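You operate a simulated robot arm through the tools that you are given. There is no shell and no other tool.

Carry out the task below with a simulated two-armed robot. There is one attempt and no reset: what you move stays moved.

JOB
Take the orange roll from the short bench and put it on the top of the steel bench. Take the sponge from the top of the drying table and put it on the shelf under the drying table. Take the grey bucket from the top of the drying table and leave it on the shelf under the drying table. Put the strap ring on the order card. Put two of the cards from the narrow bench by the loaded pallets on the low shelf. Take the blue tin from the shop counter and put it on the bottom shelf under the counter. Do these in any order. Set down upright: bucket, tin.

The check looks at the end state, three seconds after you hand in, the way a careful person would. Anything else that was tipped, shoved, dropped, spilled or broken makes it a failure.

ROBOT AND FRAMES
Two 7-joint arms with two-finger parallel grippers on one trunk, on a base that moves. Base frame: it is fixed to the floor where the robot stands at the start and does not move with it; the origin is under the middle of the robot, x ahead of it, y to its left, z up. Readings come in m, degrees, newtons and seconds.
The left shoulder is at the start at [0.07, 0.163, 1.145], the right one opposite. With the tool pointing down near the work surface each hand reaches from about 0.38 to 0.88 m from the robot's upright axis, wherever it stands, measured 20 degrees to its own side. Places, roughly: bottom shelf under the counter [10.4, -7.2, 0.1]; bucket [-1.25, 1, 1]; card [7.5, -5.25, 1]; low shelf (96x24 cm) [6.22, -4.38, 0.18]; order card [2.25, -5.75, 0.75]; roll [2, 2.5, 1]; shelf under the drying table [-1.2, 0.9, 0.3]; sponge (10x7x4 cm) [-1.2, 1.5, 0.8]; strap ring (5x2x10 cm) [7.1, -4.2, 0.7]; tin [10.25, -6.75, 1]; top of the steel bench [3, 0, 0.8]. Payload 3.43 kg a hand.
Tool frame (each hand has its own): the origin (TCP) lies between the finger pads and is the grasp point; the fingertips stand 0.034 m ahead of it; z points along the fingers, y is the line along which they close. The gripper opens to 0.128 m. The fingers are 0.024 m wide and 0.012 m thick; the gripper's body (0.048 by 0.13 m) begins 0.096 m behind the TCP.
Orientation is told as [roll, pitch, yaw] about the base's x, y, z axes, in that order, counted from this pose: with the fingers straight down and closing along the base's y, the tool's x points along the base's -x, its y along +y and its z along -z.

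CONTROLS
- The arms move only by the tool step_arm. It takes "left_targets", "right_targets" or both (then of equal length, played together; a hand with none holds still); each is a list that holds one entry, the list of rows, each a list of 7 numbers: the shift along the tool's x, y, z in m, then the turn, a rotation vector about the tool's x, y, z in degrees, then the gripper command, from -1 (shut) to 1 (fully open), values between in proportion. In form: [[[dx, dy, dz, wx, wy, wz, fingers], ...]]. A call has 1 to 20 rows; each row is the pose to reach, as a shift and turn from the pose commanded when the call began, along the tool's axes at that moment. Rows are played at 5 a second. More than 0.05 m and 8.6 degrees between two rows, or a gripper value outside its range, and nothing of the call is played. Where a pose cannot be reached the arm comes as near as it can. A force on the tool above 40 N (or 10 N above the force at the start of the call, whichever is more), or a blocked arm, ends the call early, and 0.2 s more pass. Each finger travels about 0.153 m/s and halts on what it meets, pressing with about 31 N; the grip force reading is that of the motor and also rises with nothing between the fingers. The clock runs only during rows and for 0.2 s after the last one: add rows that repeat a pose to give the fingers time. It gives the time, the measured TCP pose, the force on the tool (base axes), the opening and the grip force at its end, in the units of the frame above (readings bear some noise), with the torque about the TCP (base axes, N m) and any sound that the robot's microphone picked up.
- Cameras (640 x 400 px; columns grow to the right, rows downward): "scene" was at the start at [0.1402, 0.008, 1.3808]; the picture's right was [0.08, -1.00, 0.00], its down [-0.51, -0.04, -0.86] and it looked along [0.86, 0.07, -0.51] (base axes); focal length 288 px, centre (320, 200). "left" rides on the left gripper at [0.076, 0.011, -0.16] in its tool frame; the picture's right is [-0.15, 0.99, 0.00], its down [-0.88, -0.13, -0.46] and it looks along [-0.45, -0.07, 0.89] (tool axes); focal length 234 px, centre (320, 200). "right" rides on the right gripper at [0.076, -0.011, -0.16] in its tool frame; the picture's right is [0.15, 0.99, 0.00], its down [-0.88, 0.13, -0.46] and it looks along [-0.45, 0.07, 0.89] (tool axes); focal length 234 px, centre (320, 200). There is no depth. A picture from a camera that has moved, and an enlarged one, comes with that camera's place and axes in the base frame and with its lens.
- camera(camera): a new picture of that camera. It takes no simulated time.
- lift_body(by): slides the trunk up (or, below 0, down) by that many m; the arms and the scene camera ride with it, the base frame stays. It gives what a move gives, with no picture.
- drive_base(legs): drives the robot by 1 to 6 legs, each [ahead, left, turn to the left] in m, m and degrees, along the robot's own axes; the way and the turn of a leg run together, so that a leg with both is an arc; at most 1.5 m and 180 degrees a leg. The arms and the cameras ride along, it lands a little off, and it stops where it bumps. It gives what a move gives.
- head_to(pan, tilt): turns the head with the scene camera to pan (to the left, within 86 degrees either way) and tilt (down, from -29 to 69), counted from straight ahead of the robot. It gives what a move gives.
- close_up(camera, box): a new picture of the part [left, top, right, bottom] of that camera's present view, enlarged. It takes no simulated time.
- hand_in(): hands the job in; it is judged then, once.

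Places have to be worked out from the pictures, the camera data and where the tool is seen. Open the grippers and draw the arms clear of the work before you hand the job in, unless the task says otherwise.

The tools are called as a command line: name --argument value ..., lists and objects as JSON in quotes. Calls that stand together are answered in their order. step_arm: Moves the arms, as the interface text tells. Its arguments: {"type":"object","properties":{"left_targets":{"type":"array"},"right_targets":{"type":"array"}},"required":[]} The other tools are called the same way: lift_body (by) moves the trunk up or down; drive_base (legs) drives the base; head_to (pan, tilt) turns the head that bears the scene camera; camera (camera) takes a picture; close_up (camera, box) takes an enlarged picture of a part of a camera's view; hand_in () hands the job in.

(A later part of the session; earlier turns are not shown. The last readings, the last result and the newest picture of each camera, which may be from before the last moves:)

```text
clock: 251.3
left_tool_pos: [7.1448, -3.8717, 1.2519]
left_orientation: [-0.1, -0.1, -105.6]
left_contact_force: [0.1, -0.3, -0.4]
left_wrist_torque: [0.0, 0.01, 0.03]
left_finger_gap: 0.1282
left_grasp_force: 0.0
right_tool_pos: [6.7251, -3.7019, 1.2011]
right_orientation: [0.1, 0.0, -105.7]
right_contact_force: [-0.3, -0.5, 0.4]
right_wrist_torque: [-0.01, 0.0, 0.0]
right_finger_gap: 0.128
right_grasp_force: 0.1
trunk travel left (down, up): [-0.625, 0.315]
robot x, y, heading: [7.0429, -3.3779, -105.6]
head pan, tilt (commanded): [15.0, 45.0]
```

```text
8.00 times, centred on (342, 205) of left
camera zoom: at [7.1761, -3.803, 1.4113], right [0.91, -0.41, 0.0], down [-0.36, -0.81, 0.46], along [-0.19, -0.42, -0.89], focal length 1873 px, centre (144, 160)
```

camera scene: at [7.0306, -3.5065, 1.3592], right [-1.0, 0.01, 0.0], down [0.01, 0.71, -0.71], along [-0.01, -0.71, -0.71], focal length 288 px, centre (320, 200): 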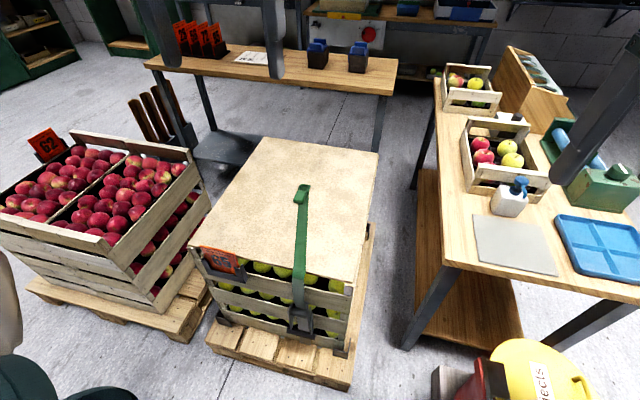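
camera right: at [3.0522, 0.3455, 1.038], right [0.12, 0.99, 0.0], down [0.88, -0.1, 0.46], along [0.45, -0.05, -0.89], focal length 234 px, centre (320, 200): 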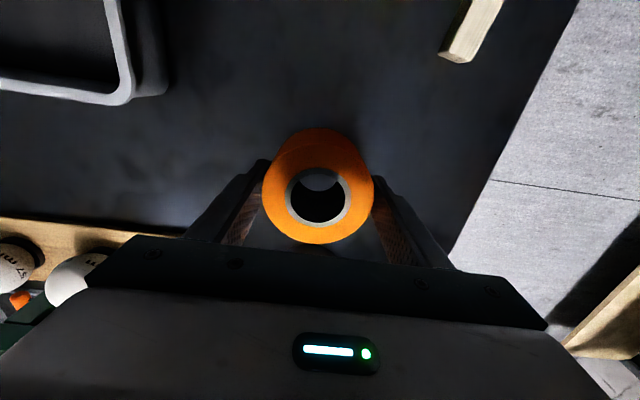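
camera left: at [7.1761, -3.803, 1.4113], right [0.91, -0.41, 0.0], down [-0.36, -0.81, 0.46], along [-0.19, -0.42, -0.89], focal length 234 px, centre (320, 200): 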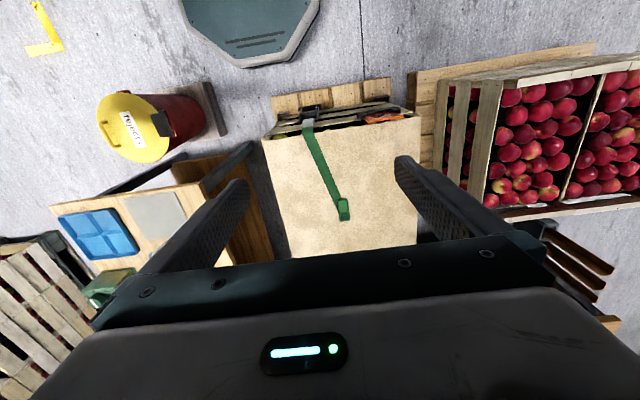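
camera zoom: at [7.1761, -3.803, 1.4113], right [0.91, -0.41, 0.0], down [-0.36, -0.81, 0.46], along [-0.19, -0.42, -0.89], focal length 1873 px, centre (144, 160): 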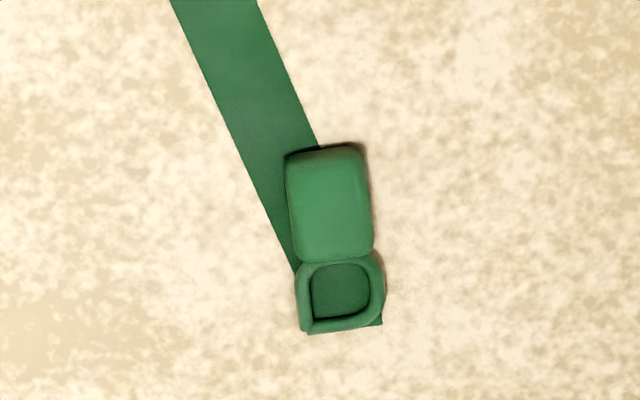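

The ring is a loose piece; body centre ≈(7.087,-4.20), top z≈0.68, lid ≈0.66. I lower the trunk 0.15 m and bring the left hand above the ring.

lift_body --by -0.15

step_arm --left_targets '[[[-0.042, 0.004, 0.01, 0, 0, 0, 0.8], [-0.084, 0.008, 0.02, 0, 0, 0, 0.5], [-0.126, 0.012, 0.03, 0, 0, 0, 0.2], [-0.168, 0.016, 0.04, 0, 0, 0, 0.2], [-0.21, 0.02, 0.05, 0, 0, 0, 0.2], [-0.252, 0.024, 0.06, 0, 0, 0, 0.2], [-0.294, 0.028, 0.07, 0, 0, 0, 0.2], [-0.333, 0.0324, 0.08, 0, 0, 0, 0.2], [-0.333, 0.0324, 0.12, 0, 0, 0, 0.2], [-0.333, 0.0324, 0.16, 0, 0, 0, 0.2], [-0.333, 0.0324, 0.2, 0, 0, 0, 0.2], [-0.333, 0.0324, 0.2, 0, 0, 0, 0.2]]]'

camera --camera "left"

camera --camera "scene"

```text
clock: 253.1
left_tool_pos: [7.1449, -3.8721, 1.1025]
left_orientation: [0.0, -0.1, -105.6]
left_contact_force: [-0.1, 0.1, -0.7]
left_wrist_torque: [-0.04, 0.01, 0.04]
left_finger_gap: 0.128
left_grasp_force: 0.0
right_tool_pos: [6.726, -3.702, 1.0504]
right_orientation: [0.0, -0.1, -105.7]
right_contact_force: [-0.5, -0.4, 0.0]
right_wrist_torque: [0.0, 0.0, 0.02]
right_finger_gap: 0.1279
right_grasp_force: 0.1
trunk travel left (down, up): [-0.475, 0.465]
robot x, y, heading: [7.0468, -3.3774, -105.5]
head pan, tilt (commanded): [15.0, 45.0]
```

```text
clock: 255.7
left_tool_pos: [7.0846, -4.202, 0.9027]
left_orientation: [0.0, -0.1, -105.6]
left_contact_force: [0.2, -0.2, -0.3]
left_wrist_torque: [0.0, 0.0, -0.02]
left_finger_gap: 0.0769
left_grasp_force: 0.0
right_tool_pos: [6.7268, -3.7014, 1.0513]
right_orientation: [-0.1, 0.0, -105.7]
right_contact_force: [0.7, 0.2, -0.1]
right_wrist_torque: [0.0, 0.0, 0.05]
right_finger_gap: 0.1279
right_grasp_force: 0.1
trunk travel left (down, up): [-0.475, 0.465]
robot x, y, heading: [7.0456, -3.3776, -105.5]
head pan, tilt (commanded): [15.0, 45.0]
```

```text
taken
camera left: at [7.1168, -4.1315, 1.0621], right [0.91, -0.41, 0.0], down [-0.36, -0.81, 0.46], along [-0.19, -0.42, -0.89], focal length 234 px, centre (320, 200)
```

left: 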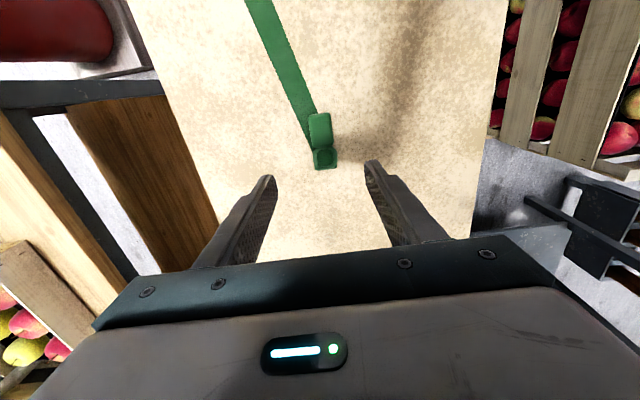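

```text
taken
camera scene: at [7.0304, -3.5057, 1.2093], right [-1.0, 0.01, 0.0], down [0.01, 0.71, -0.71], along [-0.01, -0.71, -0.71], focal length 288 px, centre (320, 200)
```

scene: 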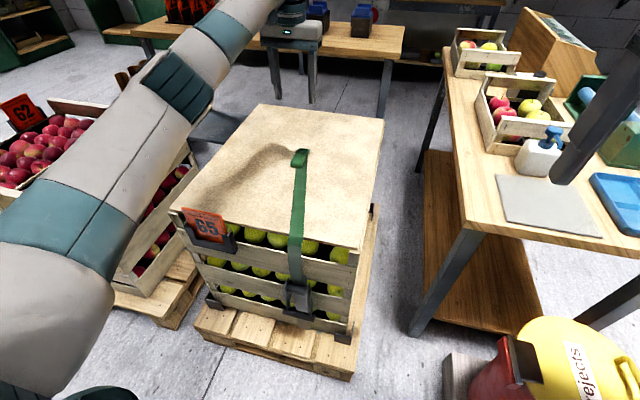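

Aligned over the body. I descend in stages, checking near the lid.

step_arm --left_targets '[[[0, 0, 0.04, 0, 0, 0, 0.2], [0, 0, 0.08, 0, 0, 0, 0.2], [0, 0, 0.12, 0, 0, 0, 0.2], [0, 0, 0.16, 0, 0, 0, 0.2], [0, 0, 0.185, 0, 0, 0, 0.2], [0, 0, 0.185, 0, 0, 0, 0.2]]]'

camera --camera "left"

close_up --camera "scene" --box '[240, 90, 360, 210]'

```text
clock: 257.1
left_tool_pos: [7.0844, -4.2029, 0.7179]
left_orientation: [0.1, -0.1, -105.5]
left_contact_force: [0.3, 0.0, -1.4]
left_wrist_torque: [0.0, 0.05, -0.01]
left_finger_gap: 0.077
left_grasp_force: 0.0
right_tool_pos: [6.7257, -3.7019, 1.0514]
right_orientation: [0.1, 0.0, -105.6]
right_contact_force: [-0.4, -0.5, -0.3]
right_wrist_torque: [0.04, 0.0, 0.01]
right_finger_gap: 0.1279
right_grasp_force: 0.1
trunk travel left (down, up): [-0.475, 0.465]
robot x, y, heading: [7.0493, -3.378, -105.8]
head pan, tilt (commanded): [15.0, 45.0]
```

```text
taken
camera left: at [7.1164, -4.1328, 0.8761], right [0.91, -0.41, 0.0], down [-0.36, -0.81, 0.46], along [-0.19, -0.42, -0.89], focal length 234 px, centre (320, 200)
```

left: 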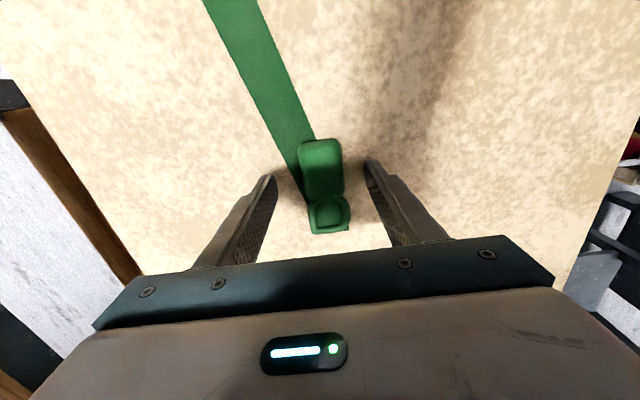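

```text
3.33 times, centred on (300, 150) of scene
camera zoom: at [7.0306, -3.5062, 1.2092], right [-1.0, 0.01, 0.0], down [0.01, 0.71, -0.71], along [-0.01, -0.71, -0.71], focal length 960 px, centre (387, 367)
```

zoom: 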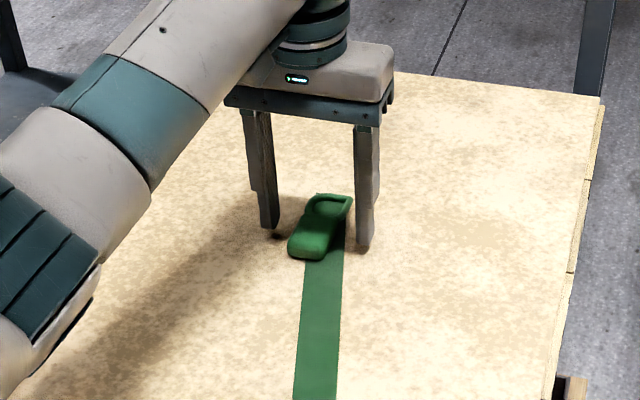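

The fingers straddle the body; I descend 2 cm more and close.

step_arm --left_targets '[[[0, 0, 0.008, 0, 0, 0, 0.2], [0, 0, 0.015, 0, 0, 0, 0.2], [0, 0, 0.019, 0, 0, 0, 0.2], [0, 0, 0.019, 0, 0, 0, 0.2]]]'

close_up --camera "scene" --box '[260, 110, 340, 190]'

```text
clock: 258.0
left_tool_pos: [7.085, -4.2037, 0.7079]
left_orientation: [-0.1, -0.9, -105.7]
left_contact_force: [0.2, 7.2, 21.0]
left_wrist_torque: [0.25, -0.88, 0.27]
left_finger_gap: 0.076
left_grasp_force: 0.0
right_tool_pos: [6.7263, -3.7007, 1.0517]
right_orientation: [0.1, -0.3, -105.6]
right_contact_force: [0.5, 0.5, 0.5]
right_wrist_torque: [0.03, -0.03, 0.04]
right_finger_gap: 0.1284
right_grasp_force: 0.1
trunk travel left (down, up): [-0.475, 0.465]
robot x, y, heading: [7.0428, -3.3777, -105.4]
head pan, tilt (commanded): [15.0, 45.0]
stopped in row 4 (left hand): the force on the tool passed its limit at 42 N (the readings are from after the stop); the commanded pose is now the measured one
```

```text
5.00 times, centred on (300, 150) of scene
camera zoom: at [7.0305, -3.5041, 1.2094], right [-1.0, 0.01, 0.0], down [0.01, 0.71, -0.71], along [-0.01, -0.71, -0.71], focal length 1439 px, centre (420, 450)
```

zoom: 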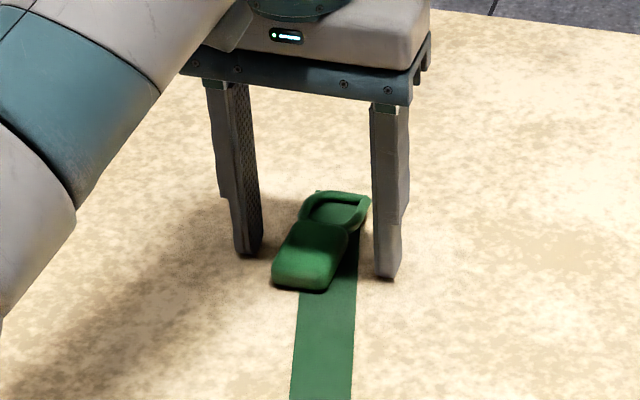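

The fingertips touched the lid (lid ≈0.674). I rise 3.5 mm and close gently on the ring body.

step_arm --left_targets '[[[0, 0, -0.0035, 0, 0.9, 0, 0.2], [0, 0, -0.0035, 0, 0.9, 0, 0.0], [0, 0, -0.0035, 0, 0.9, 0, -0.4], [0, 0, -0.0035, 0, 0.9, 0, -0.8], [0, 0, -0.0035, 0, 0.9, 0, -1], [0, 0, -0.0035, 0, 0.9, 0, -1]]]'

close_up --camera "scene" --box '[260, 110, 340, 190]'

camera --camera "left"

```text
clock: 259.4
left_tool_pos: [7.0849, -4.2025, 0.7081]
left_orientation: [0.0, 0.3, -105.7]
left_contact_force: [5.4, -1.1, 13.6]
left_wrist_torque: [-0.28, -0.44, 0.1]
left_finger_gap: 0.0353
left_grasp_force: 31.1
right_tool_pos: [6.7262, -3.7002, 1.0516]
right_orientation: [0.1, -0.1, -105.6]
right_contact_force: [-0.2, 0.1, -0.2]
right_wrist_torque: [0.0, 0.0, -0.02]
right_finger_gap: 0.1282
right_grasp_force: 0.0
trunk travel left (down, up): [-0.475, 0.465]
robot x, y, heading: [7.0477, -3.3769, -105.6]
head pan, tilt (commanded): [15.0, 45.0]
```

```text
5.00 times, centred on (300, 150) of scene
camera zoom: at [7.0313, -3.5048, 1.2094], right [-1.0, 0.01, 0.0], down [0.01, 0.71, -0.71], along [-0.01, -0.71, -0.71], focal length 1439 px, centre (420, 450)
```

zoom: 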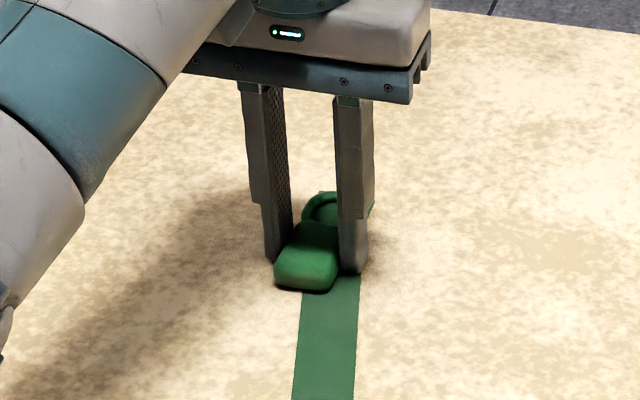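

```text
taken
camera left: at [7.1173, -4.1348, 0.8679], right [0.91, -0.41, 0.0], down [-0.36, -0.81, 0.45], along [-0.19, -0.41, -0.89], focal length 234 px, centre (320, 200)
```

left: 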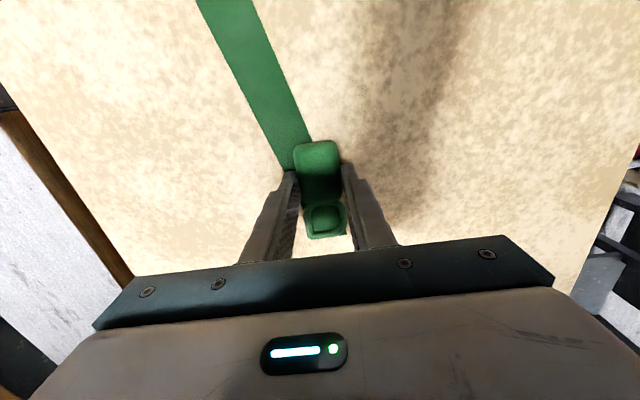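

Gripped (3.5 cm). I lift slowly 8 cm and check that the ring comes free.

step_arm --left_targets '[[[0, 0, -0.01, 0, 0, 0, -1], [0, 0, -0.02, 0, 0, 0, -1], [0, 0, -0.04, 0, 0, 0, -1], [0, 0, -0.06, 0, 0, 0, -1], [0, 0, -0.08, 0, 0, 0, -1], [0, 0, -0.08, 0, 0, 0, -1]]]'

camera --camera "scene"

camera --camera "left"

```text
clock: 260.8
left_tool_pos: [7.0856, -4.2044, 0.7868]
left_orientation: [0.0, 0.3, -105.7]
left_contact_force: [0.3, -0.6, -0.1]
left_wrist_torque: [-0.02, -0.02, 0.01]
left_finger_gap: 0.0352
left_grasp_force: 31.2
right_tool_pos: [6.726, -3.7015, 1.0511]
right_orientation: [0.1, -0.2, -105.6]
right_contact_force: [-0.5, -0.3, -0.4]
right_wrist_torque: [0.03, 0.01, 0.0]
right_finger_gap: 0.1283
right_grasp_force: 0.1
trunk travel left (down, up): [-0.475, 0.465]
robot x, y, heading: [7.0438, -3.3781, -105.6]
head pan, tilt (commanded): [15.0, 45.0]
```

```text
taken
camera scene: at [7.0307, -3.5068, 1.2091], right [-1.0, 0.01, 0.0], down [0.01, 0.71, -0.71], along [-0.01, -0.71, -0.71], focal length 288 px, centre (320, 200)
```

scene: 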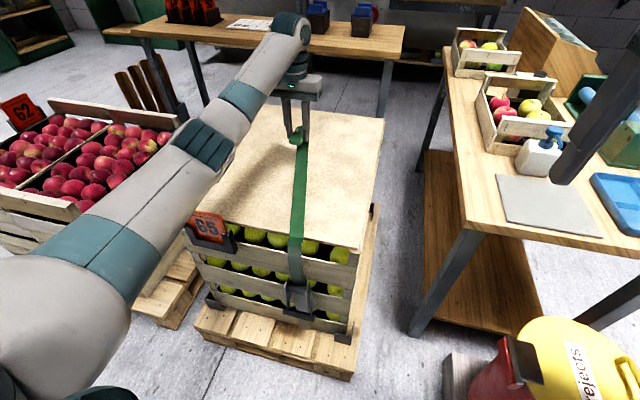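

```text
taken
camera left: at [7.1167, -4.1363, 0.9465], right [0.91, -0.41, 0.0], down [-0.36, -0.82, 0.45], along [-0.19, -0.41, -0.89], focal length 234 px, centre (320, 200)
```

left: 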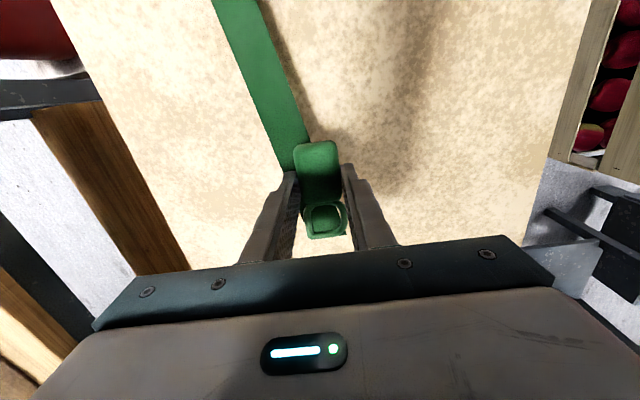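

The strap seems to rise with the ring; I zoom in to understand how it is attached.

close_up --camera "scene" --box '[230, 60, 390, 330]'

close_up --camera "left" --box '[180, 0, 420, 250]'

```text
1.48 times, centred on (310, 195) of scene
camera zoom: at [7.0307, -3.5068, 1.2091], right [-1.0, 0.01, 0.0], down [0.01, 0.71, -0.71], along [-0.01, -0.71, -0.71], focal length 426 px, centre (335, 207)
```

zoom: 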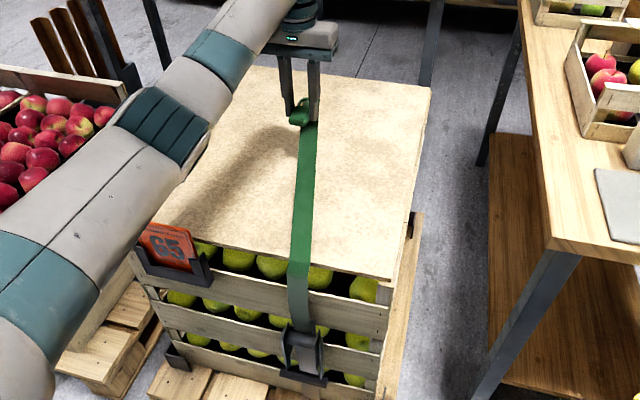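

```text
1.60 times, centred on (300, 125) of left
camera zoom: at [7.1167, -4.1363, 0.9465], right [0.91, -0.41, 0.0], down [-0.36, -0.82, 0.45], along [-0.19, -0.41, -0.89], focal length 375 px, centre (352, 320)
```

zoom: 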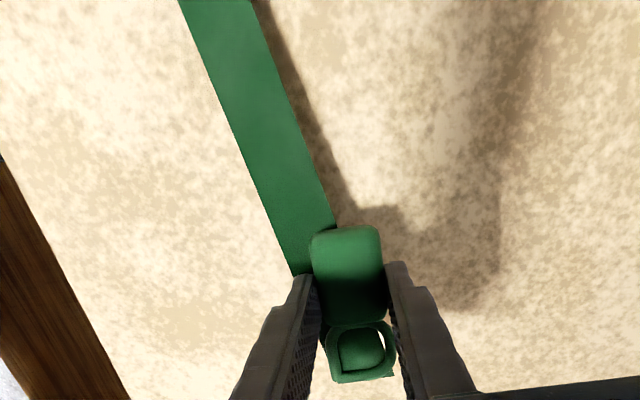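

The strap is attached to the ring, so I test gently whether it pays out: lift another 10 cm and watch the force.

step_arm --left_targets '[[[0, 0, -0.02, 0, 0, 0, -1], [0, 0, -0.04, 0, 0, 0, -1], [0, 0, -0.06, 0, 0, 0, -1], [0, 0, -0.08, 0, 0, 0, -1], [0, 0, -0.1, 0, 0, 0, -1], [0, 0, -0.1, 0, 0, 0, -1], [0, 0, -0.1, 0, 0, 0, -1]]]'

camera --camera "scene"

camera --camera "left"

```text
clock: 262.4
left_tool_pos: [7.085, -4.2035, 0.8864]
left_orientation: [-0.1, 0.4, -105.6]
left_contact_force: [-0.1, 0.1, -0.7]
left_wrist_torque: [-0.01, 0.02, 0.0]
left_finger_gap: 0.0351
left_grasp_force: 31.2
right_tool_pos: [6.7267, -3.7009, 1.0518]
right_orientation: [0.0, -0.1, -105.6]
right_contact_force: [0.0, -0.2, -0.8]
right_wrist_torque: [-0.02, -0.01, 0.0]
right_finger_gap: 0.1281
right_grasp_force: 0.1
trunk travel left (down, up): [-0.475, 0.465]
robot x, y, heading: [7.045, -3.3757, -105.5]
head pan, tilt (commanded): [15.0, 45.0]
```

```text
taken
camera scene: at [7.0307, -3.5063, 1.2092], right [-1.0, 0.01, 0.0], down [0.01, 0.71, -0.71], along [-0.01, -0.71, -0.71], focal length 288 px, centre (320, 200)
```

scene: 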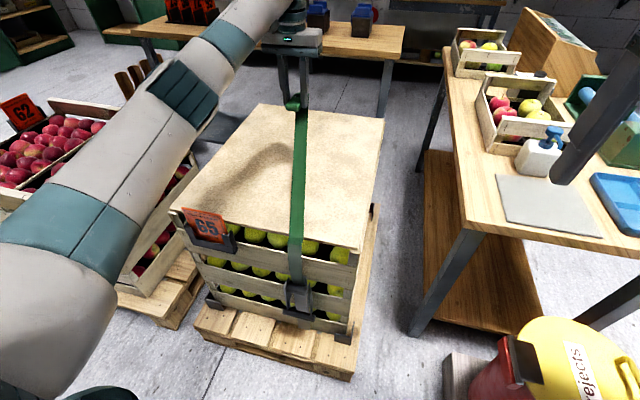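

```text
taken
camera left: at [7.117, -4.1361, 1.0469], right [0.91, -0.41, 0.0], down [-0.36, -0.81, 0.45], along [-0.19, -0.41, -0.89], focal length 234 px, centre (320, 200)
```

left: 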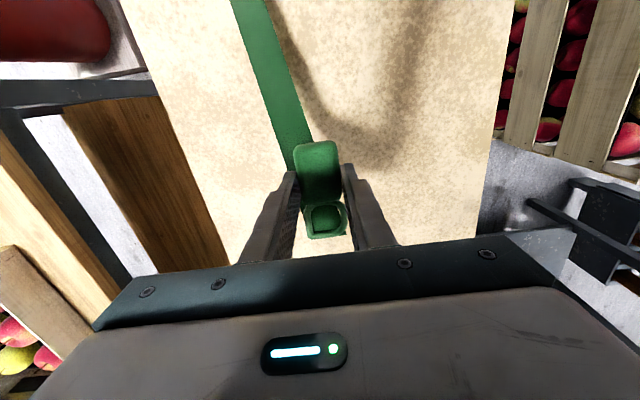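

It pays out without tension. I test a longer pull (another 25 cm up) to learn whether there is a limit.

step_arm --left_targets '[[[0, 0, -0.03, 0, 0, 0, -1], [0, 0, -0.06, 0, 0, 0, -1], [0, 0, -0.09, 0, 0, 0, -1], [0, 0, -0.12, 0, 0, 0, -1], [0, 0, -0.15, 0, 0, 0, -1], [0, 0, -0.18, 0, 0, 0, -1], [0, 0, -0.21, 0, 0, 0, -1], [0, 0, -0.24, 0, 0, 0, -1], [0, 0, -0.24, 0, 0, 0, -1]]]'

camera --camera "scene"

```text
clock: 264.4
left_tool_pos: [7.0888, -4.1764, 1.101]
left_orientation: [-0.3, 0.4, -105.7]
left_contact_force: [-0.2, -1.3, -1.8]
left_wrist_torque: [0.07, 0.01, -0.01]
left_finger_gap: 0.0355
left_grasp_force: 31.0
left hand out of reach, approached as far as the arm can: row 5, 6, 7, 8, 9
right_tool_pos: [6.7255, -3.7046, 1.0501]
right_orientation: [0.0, 0.0, -105.7]
right_contact_force: [0.6, -0.3, -0.2]
right_wrist_torque: [0.08, -0.05, 0.01]
right_finger_gap: 0.1281
right_grasp_force: 0.1
trunk travel left (down, up): [-0.475, 0.465]
robot x, y, heading: [7.0452, -3.3766, -105.8]
head pan, tilt (commanded): [15.0, 45.0]
```

```text
taken
camera scene: at [7.0302, -3.5096, 1.2086], right [-1.0, 0.01, 0.0], down [0.01, 0.71, -0.7], along [-0.01, -0.7, -0.71], focal length 288 px, centre (320, 200)
```

scene: 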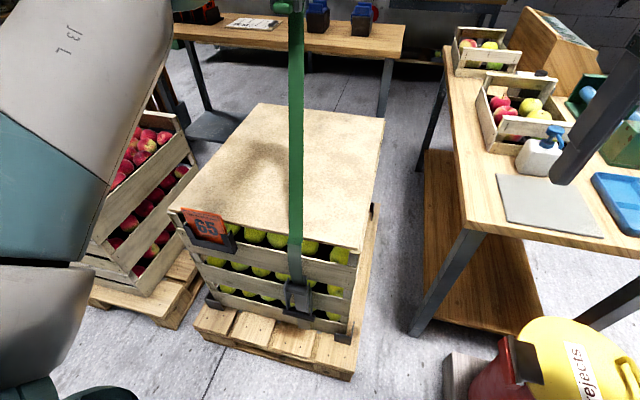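

The strap pays out easily so far. Before deciding, I set the ring back on the lid where it was, so I can inspect the order card first (the strap may not reach 5 m; the card may be movable).

step_arm --left_targets '[[[0, 0, 0.045, 0, 0, 0, -1], [0, 0, 0.09, 0, 0, 0, -1], [0, 0, 0.135, 0, 0, 0, -1], [0, 0, 0.18, 0, 0, 0, -1], [0, 0, 0.225, 0, 0, 0, -1], [0, 0, 0.27, 0, 0, 0, -1], [0, 0, 0.315, 0, 0, 0, -1], [0, 0, 0.355, 0, 0, 0, -1], [0, 0, 0.385, 0, 0, 0, -1], [0, 0, 0.4, 0, 0, 0, -1], [0, 0, 0.4, 0, 0, 0, -1]]]'

camera --camera "left"

```text
clock: 266.8
left_tool_pos: [7.0879, -4.1691, 0.708]
left_orientation: [-0.2, -0.2, -105.6]
left_contact_force: [3.5, -6.5, 26.7]
left_wrist_torque: [0.36, -0.55, -0.15]
left_finger_gap: 0.035
left_grasp_force: 31.0
right_tool_pos: [6.7258, -3.6994, 1.0524]
right_orientation: [0.0, -0.2, -105.6]
right_contact_force: [-0.1, 0.4, 0.1]
right_wrist_torque: [0.0, 0.01, 0.01]
right_finger_gap: 0.1282
right_grasp_force: 0.0
trunk travel left (down, up): [-0.475, 0.465]
robot x, y, heading: [7.047, -3.3794, -105.6]
head pan, tilt (commanded): [15.0, 45.0]
```

```text
taken
camera left: at [7.1215, -4.1008, 0.8674], right [0.91, -0.41, 0.0], down [-0.36, -0.81, 0.46], along [-0.19, -0.42, -0.89], focal length 234 px, centre (320, 200)
```

left: 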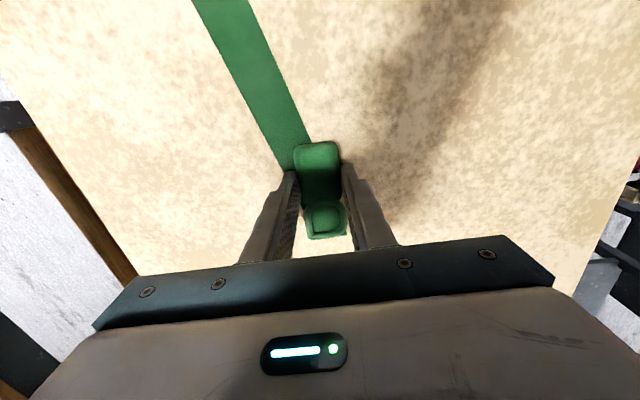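

Down on the lid. I relieve the pressure, open the fingers, and lift off.

step_arm --left_targets '[[[0, 0, -0.004, 0, 0, 0, -1], [0, 0, -0.004, 0, 0, 0, -0.7], [0, 0, -0.004, 0, 0, 0, -0.3], [0, 0, -0.004, 0, 0, 0, 0.1], [0, 0, -0.004, 0, 0, 0, 0.2], [0, 0, -0.02, 0, 0, 0, 0.2], [0, 0, -0.05, 0, 0, 0, 0.2], [0, 0, -0.09, 0, 0, 0, 0.2], [0, 0, -0.13, 0, 0, 0, 0.2], [0, 0, -0.17, 0, 0, 0, 0.2], [0, 0, -0.17, 0, 0, 0, 0.2]]]'

camera --camera "scene"

camera --camera "left"

```text
clock: 269.2
left_tool_pos: [7.0897, -4.1719, 0.8734]
left_orientation: [-0.1, 0.2, -105.6]
left_contact_force: [1.3, 0.1, 0.2]
left_wrist_torque: [0.01, -0.01, -0.02]
left_finger_gap: 0.077
left_grasp_force: 0.0
right_tool_pos: [6.7252, -3.7013, 1.0509]
right_orientation: [0.0, -0.2, -105.6]
right_contact_force: [-0.3, 0.1, -1.1]
right_wrist_torque: [0.03, 0.01, -0.03]
right_finger_gap: 0.1279
right_grasp_force: 0.1
trunk travel left (down, up): [-0.475, 0.465]
robot x, y, heading: [7.0428, -3.3743, -105.2]
head pan, tilt (commanded): [15.0, 45.0]
```

```text
taken
camera scene: at [7.0308, -3.507, 1.2091], right [-1.0, 0.01, 0.0], down [0.01, 0.71, -0.71], along [-0.01, -0.71, -0.71], focal length 288 px, centre (320, 200)
```

scene: 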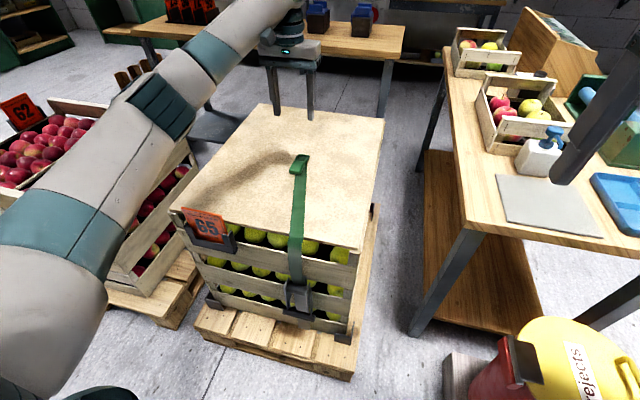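

```text
taken
camera left: at [7.1206, -4.1033, 1.0329], right [0.91, -0.41, 0.0], down [-0.36, -0.82, 0.45], along [-0.19, -0.41, -0.89], focal length 234 px, centre (320, 200)
```

left: 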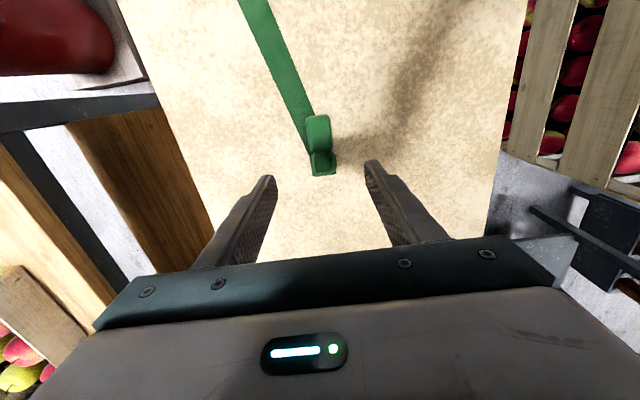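

The ring rests on the lid again. Now the cards: I retract the left hand, raise the trunk, back out and go around the pallets on the east side to see the narrow bench.

step_arm --left_targets '[[[0.035, 0, -0.022, 0, 0, 0, 0.4], [0.07, 0, -0.044, 0, 0, 0, 0.6], [0.105, 0, -0.066, 0, 0, 0, 0.8], [0.14, 0, -0.088, 0, 0, 0, 1], [0.175, 0, -0.11, 0, 0, 0, 1], [0.21, 0, -0.132, 0, 0, 0, 1], [0.245, 0, -0.154, 0, 0, 0, 1], [0.28, 0, -0.176, 0, 0, 0, 1], [0.31, 0, -0.2, 0, 0, 0, 1], [0.33, 0, -0.22, 0, 0, 0, 1], [0.33, 0, -0.22, 0, 0, 0, 1]]]'

lift_body --by 0.15

drive_base --legs '[[-0.5, 0, 0], [0, 1.4, 0], [0, 1.0, 0]]'

head_to --pan 0 --tilt 20

camera --camera "scene"

head_to --pan 60 --tilt 15

camera --camera "scene"

```text
clock: 271.6
left_tool_pos: [7.1782, -3.8531, 1.0934]
left_orientation: [-0.1, 0.3, -105.6]
left_contact_force: [0.1, -0.2, -0.5]
left_wrist_torque: [0.02, 0.03, 0.02]
left_finger_gap: 0.1281
left_grasp_force: 0.0
right_tool_pos: [6.7256, -3.7015, 1.051]
right_orientation: [0.0, -0.1, -105.7]
right_contact_force: [0.5, 0.6, 0.1]
right_wrist_torque: [0.03, 0.03, 0.0]
right_finger_gap: 0.1279
right_grasp_force: 0.1
trunk travel left (down, up): [-0.475, 0.465]
robot x, y, heading: [7.0416, -3.3766, -105.5]
head pan, tilt (commanded): [15.0, 45.0]
```

```text
clock: 273.4
left_tool_pos: [7.1789, -3.8548, 1.2441]
left_orientation: [-0.1, 0.3, -105.6]
left_contact_force: [0.4, -0.1, -0.9]
left_wrist_torque: [-0.03, 0.0, 0.01]
left_finger_gap: 0.1279
left_grasp_force: 0.0
right_tool_pos: [6.726, -3.7013, 1.2008]
right_orientation: [0.0, 0.0, -105.5]
right_contact_force: [-0.4, 0.4, -0.1]
right_wrist_torque: [0.04, 0.01, 0.03]
right_finger_gap: 0.1279
right_grasp_force: 0.0
trunk travel left (down, up): [-0.625, 0.315]
robot x, y, heading: [7.0458, -3.3791, -105.6]
head pan, tilt (commanded): [15.0, 45.0]
```

```text
clock: 287.7
left_tool_pos: [9.6161, -4.0429, 1.2458]
left_orientation: [-0.1, 0.3, -106.6]
left_contact_force: [0.5, 0.5, -0.4]
left_wrist_torque: [0.01, 0.0, 0.03]
left_finger_gap: 0.1282
left_grasp_force: 0.2
right_tool_pos: [9.1675, -3.884, 1.2018]
right_orientation: [0.0, -0.1, -106.5]
right_contact_force: [-0.6, -0.6, 0.4]
right_wrist_torque: [0.01, 0.04, 0.03]
right_finger_gap: 0.1282
right_grasp_force: 0.0
trunk travel left (down, up): [-0.625, 0.315]
robot x, y, heading: [9.4922, -3.5672, -106.4]
head pan, tilt (commanded): [15.0, 45.0]
```

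```text
clock: 288.6
left_tool_pos: [9.6173, -4.0436, 1.2441]
left_orientation: [-0.2, 0.3, -106.6]
left_contact_force: [-0.1, 0.2, -0.5]
left_wrist_torque: [0.04, -0.01, 0.02]
left_finger_gap: 0.1281
left_grasp_force: 0.1
right_tool_pos: [9.1664, -3.8836, 1.201]
right_orientation: [0.0, -0.1, -106.5]
right_contact_force: [-0.4, 0.2, -0.3]
right_wrist_torque: [-0.01, 0.0, -0.03]
right_finger_gap: 0.1281
right_grasp_force: 0.0
trunk travel left (down, up): [-0.625, 0.315]
robot x, y, heading: [9.4929, -3.5652, -106.5]
head pan, tilt (commanded): [0.0, 20.0]
```

```text
taken
camera scene: at [9.451, -3.701, 1.3978], right [-0.96, 0.28, 0.0], down [0.1, 0.33, -0.94], along [-0.27, -0.9, -0.34], focal length 288 px, centre (320, 200)
```

scene: 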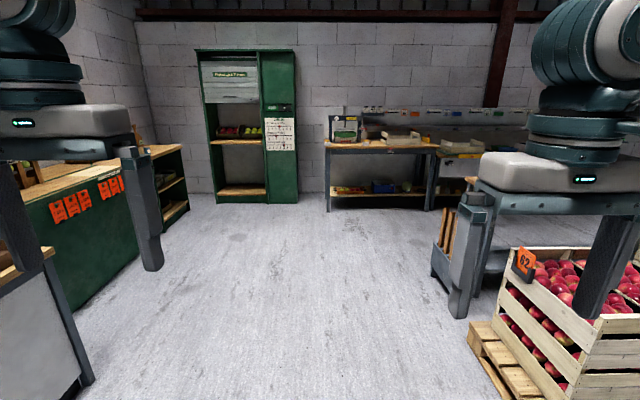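

```text
clock: 289.9
left_tool_pos: [9.6177, -4.0433, 1.2449]
left_orientation: [-0.1, 0.4, -106.5]
left_contact_force: [0.0, -0.4, -0.4]
left_wrist_torque: [0.01, 0.02, 0.02]
left_finger_gap: 0.1282
left_grasp_force: 0.1
right_tool_pos: [9.1679, -3.8838, 1.2018]
right_orientation: [0.0, -0.1, -106.5]
right_contact_force: [-0.6, 0.6, -0.5]
right_wrist_torque: [-0.01, -0.02, -0.03]
right_finger_gap: 0.1281
right_grasp_force: 0.1
trunk travel left (down, up): [-0.625, 0.315]
robot x, y, heading: [9.4918, -3.5655, -106.6]
head pan, tilt (commanded): [60.0, 15.0]
```

```text
taken
camera scene: at [9.5418, -3.6796, 1.406], right [-0.73, -0.69, 0.0], down [-0.18, 0.19, -0.97], along [0.66, -0.7, -0.26], focal length 288 px, centre (320, 200)
```

scene: 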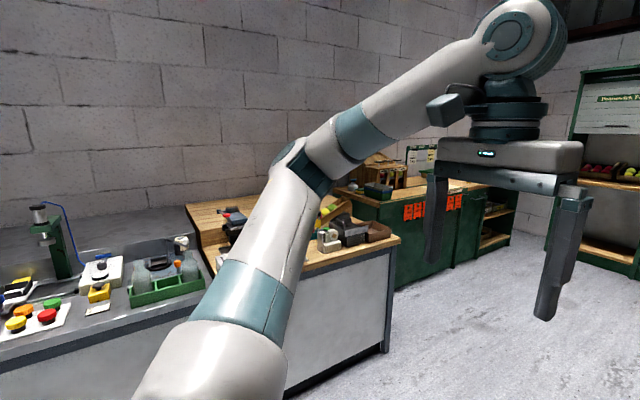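

The corridor between the shop counter (left) and the pallets (right) is free. I drive forward 1.8 m and turn right to face the narrow bench's end.

drive_base --legs '[[1.2, 0, 1.5], [0.6, 0, 0], [0, 0, -90]]'

head_to --pan 0 --tilt 25

camera --camera "scene"

```text
clock: 302.8
left_tool_pos: [8.5448, -5.4423, 1.244]
left_orientation: [-0.1, 0.3, 165.6]
left_contact_force: [0.0, -0.1, 0.2]
left_wrist_torque: [0.01, -0.02, -0.01]
left_finger_gap: 0.128
left_grasp_force: 0.0
right_tool_pos: [8.6853, -4.9857, 1.2031]
right_orientation: [0.0, -0.1, 165.6]
right_contact_force: [0.8, -0.3, -0.4]
right_wrist_torque: [0.01, 0.01, 0.02]
right_finger_gap: 0.1279
right_grasp_force: 0.0
trunk travel left (down, up): [-0.625, 0.315]
robot x, y, heading: [9.0171, -5.2966, 165.7]
head pan, tilt (commanded): [60.0, 15.0]
```

```text
clock: 304.1
left_tool_pos: [8.5428, -5.4426, 1.2448]
left_orientation: [-0.1, 0.2, 165.6]
left_contact_force: [0.5, 0.3, -0.4]
left_wrist_torque: [0.02, 0.01, -0.01]
left_finger_gap: 0.1278
left_grasp_force: 0.1
right_tool_pos: [8.6855, -4.9871, 1.2018]
right_orientation: [-0.1, -0.2, 165.7]
right_contact_force: [-0.5, -0.8, 0.0]
right_wrist_torque: [0.02, 0.03, -0.04]
right_finger_gap: 0.1277
right_grasp_force: 0.0
trunk travel left (down, up): [-0.625, 0.315]
robot x, y, heading: [9.0212, -5.2997, 165.7]
head pan, tilt (commanded): [0.0, 25.0]
```

```text
taken
camera scene: at [8.879, -5.2635, 1.3898], right [0.25, 0.97, 0.0], down [0.41, -0.1, -0.91], along [-0.88, 0.22, -0.42], focal length 288 px, centre (320, 200)
```

scene: 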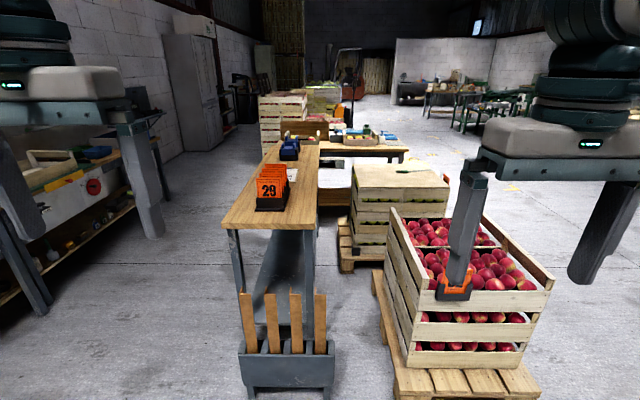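

I zoom in on the card rack.

close_up --camera "scene" --box '[210, 130, 330, 240]'

close_up --camera "scene" --box '[200, 200, 400, 400]'

```text
3.64 times, centred on (270, 185) of scene
camera zoom: at [8.879, -5.2635, 1.3898], right [0.25, 0.97, 0.0], down [0.41, -0.1, -0.91], along [-0.88, 0.22, -0.42], focal length 1047 px, centre (502, 254)
```

zoom: 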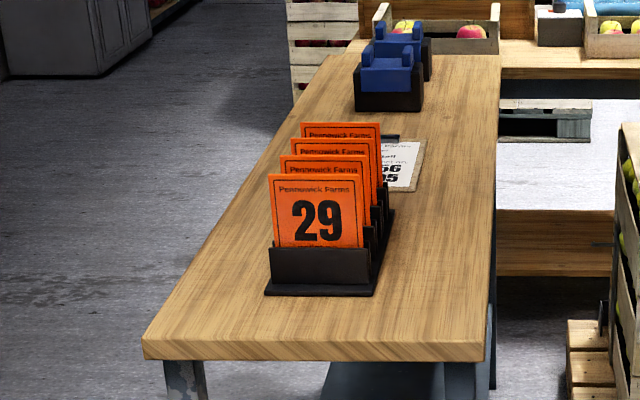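

```text
2.00 times, centred on (300, 300) of scene
camera zoom: at [8.879, -5.2635, 1.3898], right [0.25, 0.97, 0.0], down [0.41, -0.1, -0.91], along [-0.88, 0.22, -0.42], focal length 576 px, centre (360, 0)
```

zoom: 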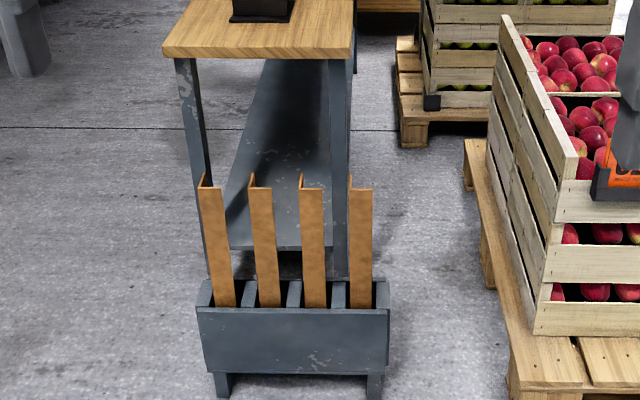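

Four cards stand in a rack on the narrow bench (top z≈0.81), spaced ≈7 cm. The shop counter is right behind me, so I do the tin first: turn around to face it.

drive_base --legs '[[0, 0, -180]]'

head_to --pan -15 --tilt 20

camera --camera "scene"

head_to --pan -50 --tilt 20

camera --camera "scene"

```text
clock: 311.9
left_tool_pos: [9.4945, -5.1701, 1.2438]
left_orientation: [-0.2, 0.2, -16.0]
left_contact_force: [0.2, -0.7, -0.4]
left_wrist_torque: [-0.01, -0.02, -0.02]
left_finger_gap: 0.1281
left_grasp_force: 0.1
right_tool_pos: [9.339, -5.6219, 1.2018]
right_orientation: [-0.1, -0.1, -16.0]
right_contact_force: [0.3, 0.0, -0.5]
right_wrist_torque: [0.0, 0.0, 0.01]
right_finger_gap: 0.1278
right_grasp_force: 0.1
trunk travel left (down, up): [-0.625, 0.315]
robot x, y, heading: [9.0171, -5.2968, -15.9]
head pan, tilt (commanded): [0.0, 25.0]
```

```text
clock: 312.6
left_tool_pos: [9.4947, -5.1692, 1.2432]
left_orientation: [-0.1, 0.4, -16.0]
left_contact_force: [-0.4, 0.3, 0.5]
left_wrist_torque: [0.04, -0.01, 0.01]
left_finger_gap: 0.128
left_grasp_force: 0.1
right_tool_pos: [9.3385, -5.6212, 1.2016]
right_orientation: [0.0, -0.1, -16.0]
right_contact_force: [0.1, 0.2, 0.2]
right_wrist_torque: [0.01, 0.01, 0.02]
right_finger_gap: 0.1279
right_grasp_force: 0.0
trunk travel left (down, up): [-0.625, 0.315]
robot x, y, heading: [9.0198, -5.298, -15.8]
head pan, tilt (commanded): [-15.0, 20.0]
```

```text
taken
camera scene: at [9.1452, -5.3606, 1.3978], right [-0.51, -0.86, 0.0], down [-0.29, 0.18, -0.94], along [0.81, -0.48, -0.34], focal length 288 px, centre (320, 200)
```

scene: 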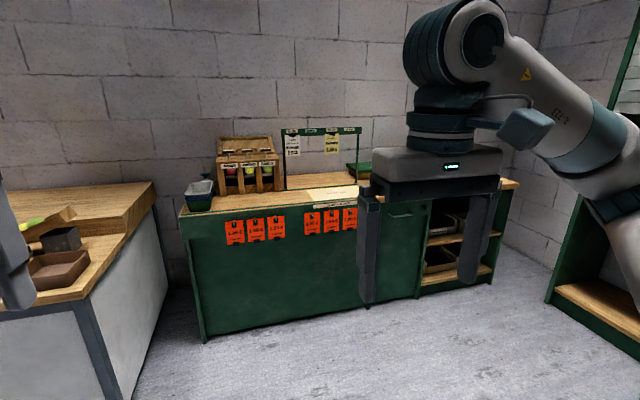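

```text
clock: 313.6
left_tool_pos: [9.4949, -5.1702, 1.2447]
left_orientation: [-0.2, 0.3, -16.1]
left_contact_force: [0.0, -0.8, 0.2]
left_wrist_torque: [0.0, -0.03, -0.04]
left_finger_gap: 0.1279
left_grasp_force: 0.0
right_tool_pos: [9.3396, -5.6202, 1.2011]
right_orientation: [0.0, 0.0, -16.0]
right_contact_force: [-0.2, 0.4, 0.3]
right_wrist_torque: [-0.02, -0.02, 0.0]
right_finger_gap: 0.128
right_grasp_force: 0.1
trunk travel left (down, up): [-0.625, 0.315]
robot x, y, heading: [9.0149, -5.2957, -15.9]
head pan, tilt (commanded): [-50.0, 20.0]
```

```text
taken
camera scene: at [9.1033, -5.3977, 1.3978], right [-0.91, -0.41, 0.0], down [-0.14, 0.31, -0.94], along [0.38, -0.86, -0.34], focal length 288 px, centre (320, 200)
```

scene: 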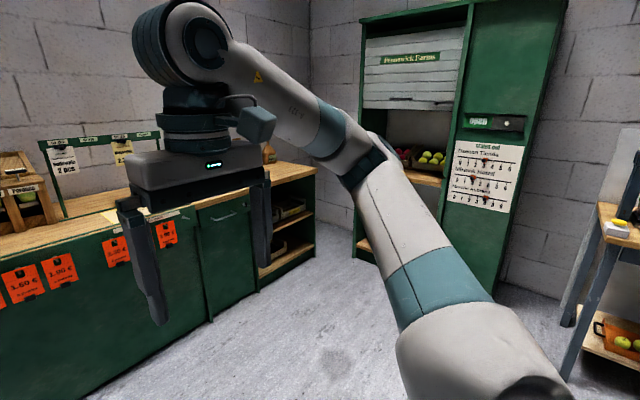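

The counter's open shelves are at its right (south) end, around (10.2,-7.2). I move right 1.15 m and forward 0.7 m to face that section and look again.

drive_base --legs '[[0, -1.15, 0], [0.7, 0, 1]]'

head_to --pan 0 --tilt 25

camera --camera "scene"

head_to --pan -20 --tilt 30

camera --camera "scene"

```text
clock: 323.0
left_tool_pos: [9.8416, -6.4623, 1.2441]
left_orientation: [-0.1, 0.2, -14.9]
left_contact_force: [0.2, 0.4, -0.1]
left_wrist_torque: [0.03, 0.0, 0.01]
left_finger_gap: 0.1283
left_grasp_force: 0.1
right_tool_pos: [9.6963, -6.9176, 1.2023]
right_orientation: [0.0, -0.2, -14.9]
right_contact_force: [0.1, -0.1, 0.0]
right_wrist_torque: [0.02, 0.0, 0.0]
right_finger_gap: 0.1281
right_grasp_force: 0.1
trunk travel left (down, up): [-0.625, 0.315]
robot x, y, heading: [9.367, -6.6005, -14.9]
head pan, tilt (commanded): [-50.0, 20.0]
```

```text
clock: 324.2
left_tool_pos: [9.8422, -6.4632, 1.2437]
left_orientation: [-0.1, 0.2, -14.9]
left_contact_force: [0.3, 0.8, 0.0]
left_wrist_torque: [0.01, 0.0, 0.0]
left_finger_gap: 0.128
left_grasp_force: 0.1
right_tool_pos: [9.6968, -6.9166, 1.2022]
right_orientation: [-0.1, -0.1, -14.8]
right_contact_force: [-0.5, -0.7, -0.8]
right_wrist_torque: [-0.03, -0.01, 0.03]
right_finger_gap: 0.128
right_grasp_force: 0.0
trunk travel left (down, up): [-0.625, 0.315]
robot x, y, heading: [9.3654, -6.6032, -15.0]
head pan, tilt (commanded): [0.0, 25.0]
```

```text
taken
camera scene: at [9.5049, -6.6378, 1.3897], right [-0.26, -0.97, 0.0], down [-0.41, 0.11, -0.91], along [0.88, -0.23, -0.42], focal length 288 px, centre (320, 200)
```

scene: 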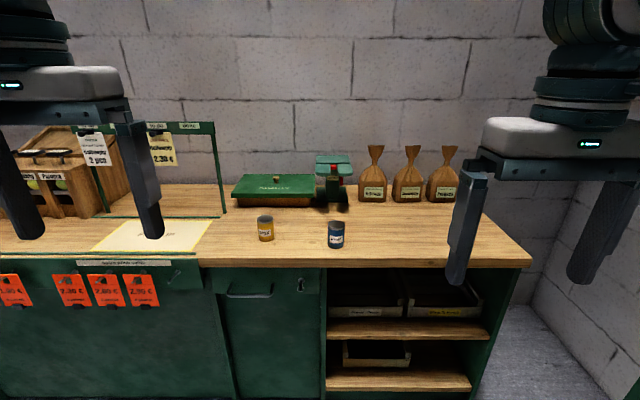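

```text
clock: 325.0
left_tool_pos: [9.8427, -6.4615, 1.2439]
left_orientation: [-0.1, 0.3, -15.0]
left_contact_force: [-0.5, 0.5, -0.6]
left_wrist_torque: [0.0, -0.04, -0.01]
left_finger_gap: 0.1281
left_grasp_force: 0.1
right_tool_pos: [9.6959, -6.9165, 1.2012]
right_orientation: [0.0, -0.1, -15.0]
right_contact_force: [-0.6, -0.3, -0.2]
right_wrist_torque: [0.02, -0.01, 0.01]
right_finger_gap: 0.128
right_grasp_force: 0.0
trunk travel left (down, up): [-0.625, 0.315]
robot x, y, heading: [9.3652, -6.6059, -15.0]
head pan, tilt (commanded): [-20.0, 30.0]
```

```text
taken
camera scene: at [9.4899, -6.6657, 1.3818], right [-0.57, -0.82, 0.0], down [-0.41, 0.29, -0.87], along [0.71, -0.49, -0.5], focal length 288 px, centre (320, 200)
```

scene: 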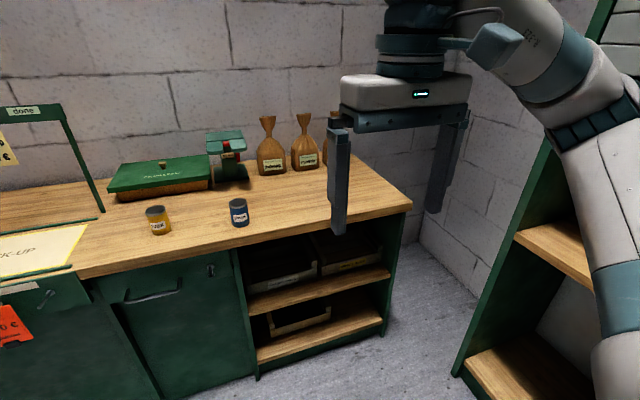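

The blue tin stands near the counter's front edge (≈(10.28,-6.89)); the bottom shelf is at right below. I move forward 0.40 m and left 0.14 m so the right hand can take it.

drive_base --legs '[[0.38, 0.14, 0]]'

head_to --pan -15 --tilt 40

camera --camera "scene"

camera --camera "right"

```text
clock: 327.5
left_tool_pos: [10.251, -6.4256, 1.2442]
left_orientation: [0.0, 0.2, -15.0]
left_contact_force: [0.6, -0.1, 0.2]
left_wrist_torque: [0.02, -0.01, 0.01]
left_finger_gap: 0.1283
left_grasp_force: 0.0
right_tool_pos: [10.1032, -6.8801, 1.2016]
right_orientation: [0.0, -0.1, -14.9]
right_contact_force: [0.5, -0.4, 0.3]
right_wrist_torque: [-0.01, 0.0, 0.02]
right_finger_gap: 0.1279
right_grasp_force: 0.1
trunk travel left (down, up): [-0.625, 0.315]
robot x, y, heading: [9.7738, -6.5668, -15.0]
head pan, tilt (commanded): [-20.0, 30.0]
```

```text
clock: 328.3
left_tool_pos: [10.2501, -6.4252, 1.2448]
left_orientation: [-0.1, 0.2, -14.9]
left_contact_force: [0.5, -1.0, 0.5]
left_wrist_torque: [0.0, 0.01, 0.01]
left_finger_gap: 0.1281
left_grasp_force: 0.0
right_tool_pos: [10.1043, -6.881, 1.2025]
right_orientation: [0.1, -0.1, -14.9]
right_contact_force: [-0.6, 0.5, 0.2]
right_wrist_torque: [0.03, -0.01, -0.03]
right_finger_gap: 0.1279
right_grasp_force: 0.1
trunk travel left (down, up): [-0.625, 0.315]
robot x, y, heading: [9.7762, -6.5631, -15.2]
head pan, tilt (commanded): [-15.0, 40.0]
```

```text
taken
camera scene: at [9.8971, -6.6195, 1.3664], right [-0.5, -0.87, 0.0], down [-0.56, 0.32, -0.77], along [0.66, -0.38, -0.64], focal length 288 px, centre (320, 200)
```

scene: 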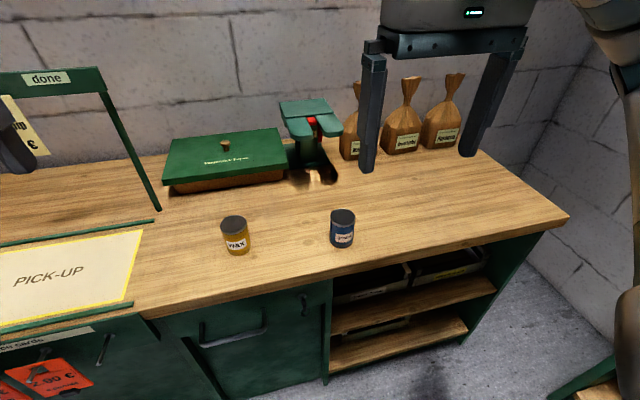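

```text
taken
camera right: at [10.0272, -6.8707, 1.3612], right [0.11, 0.99, 0.0], down [0.88, -0.1, 0.46], along [0.45, -0.05, -0.89], focal length 234 px, centre (320, 200)
```

right: 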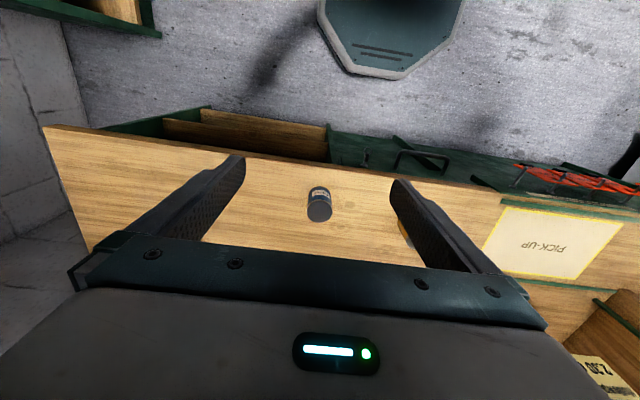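

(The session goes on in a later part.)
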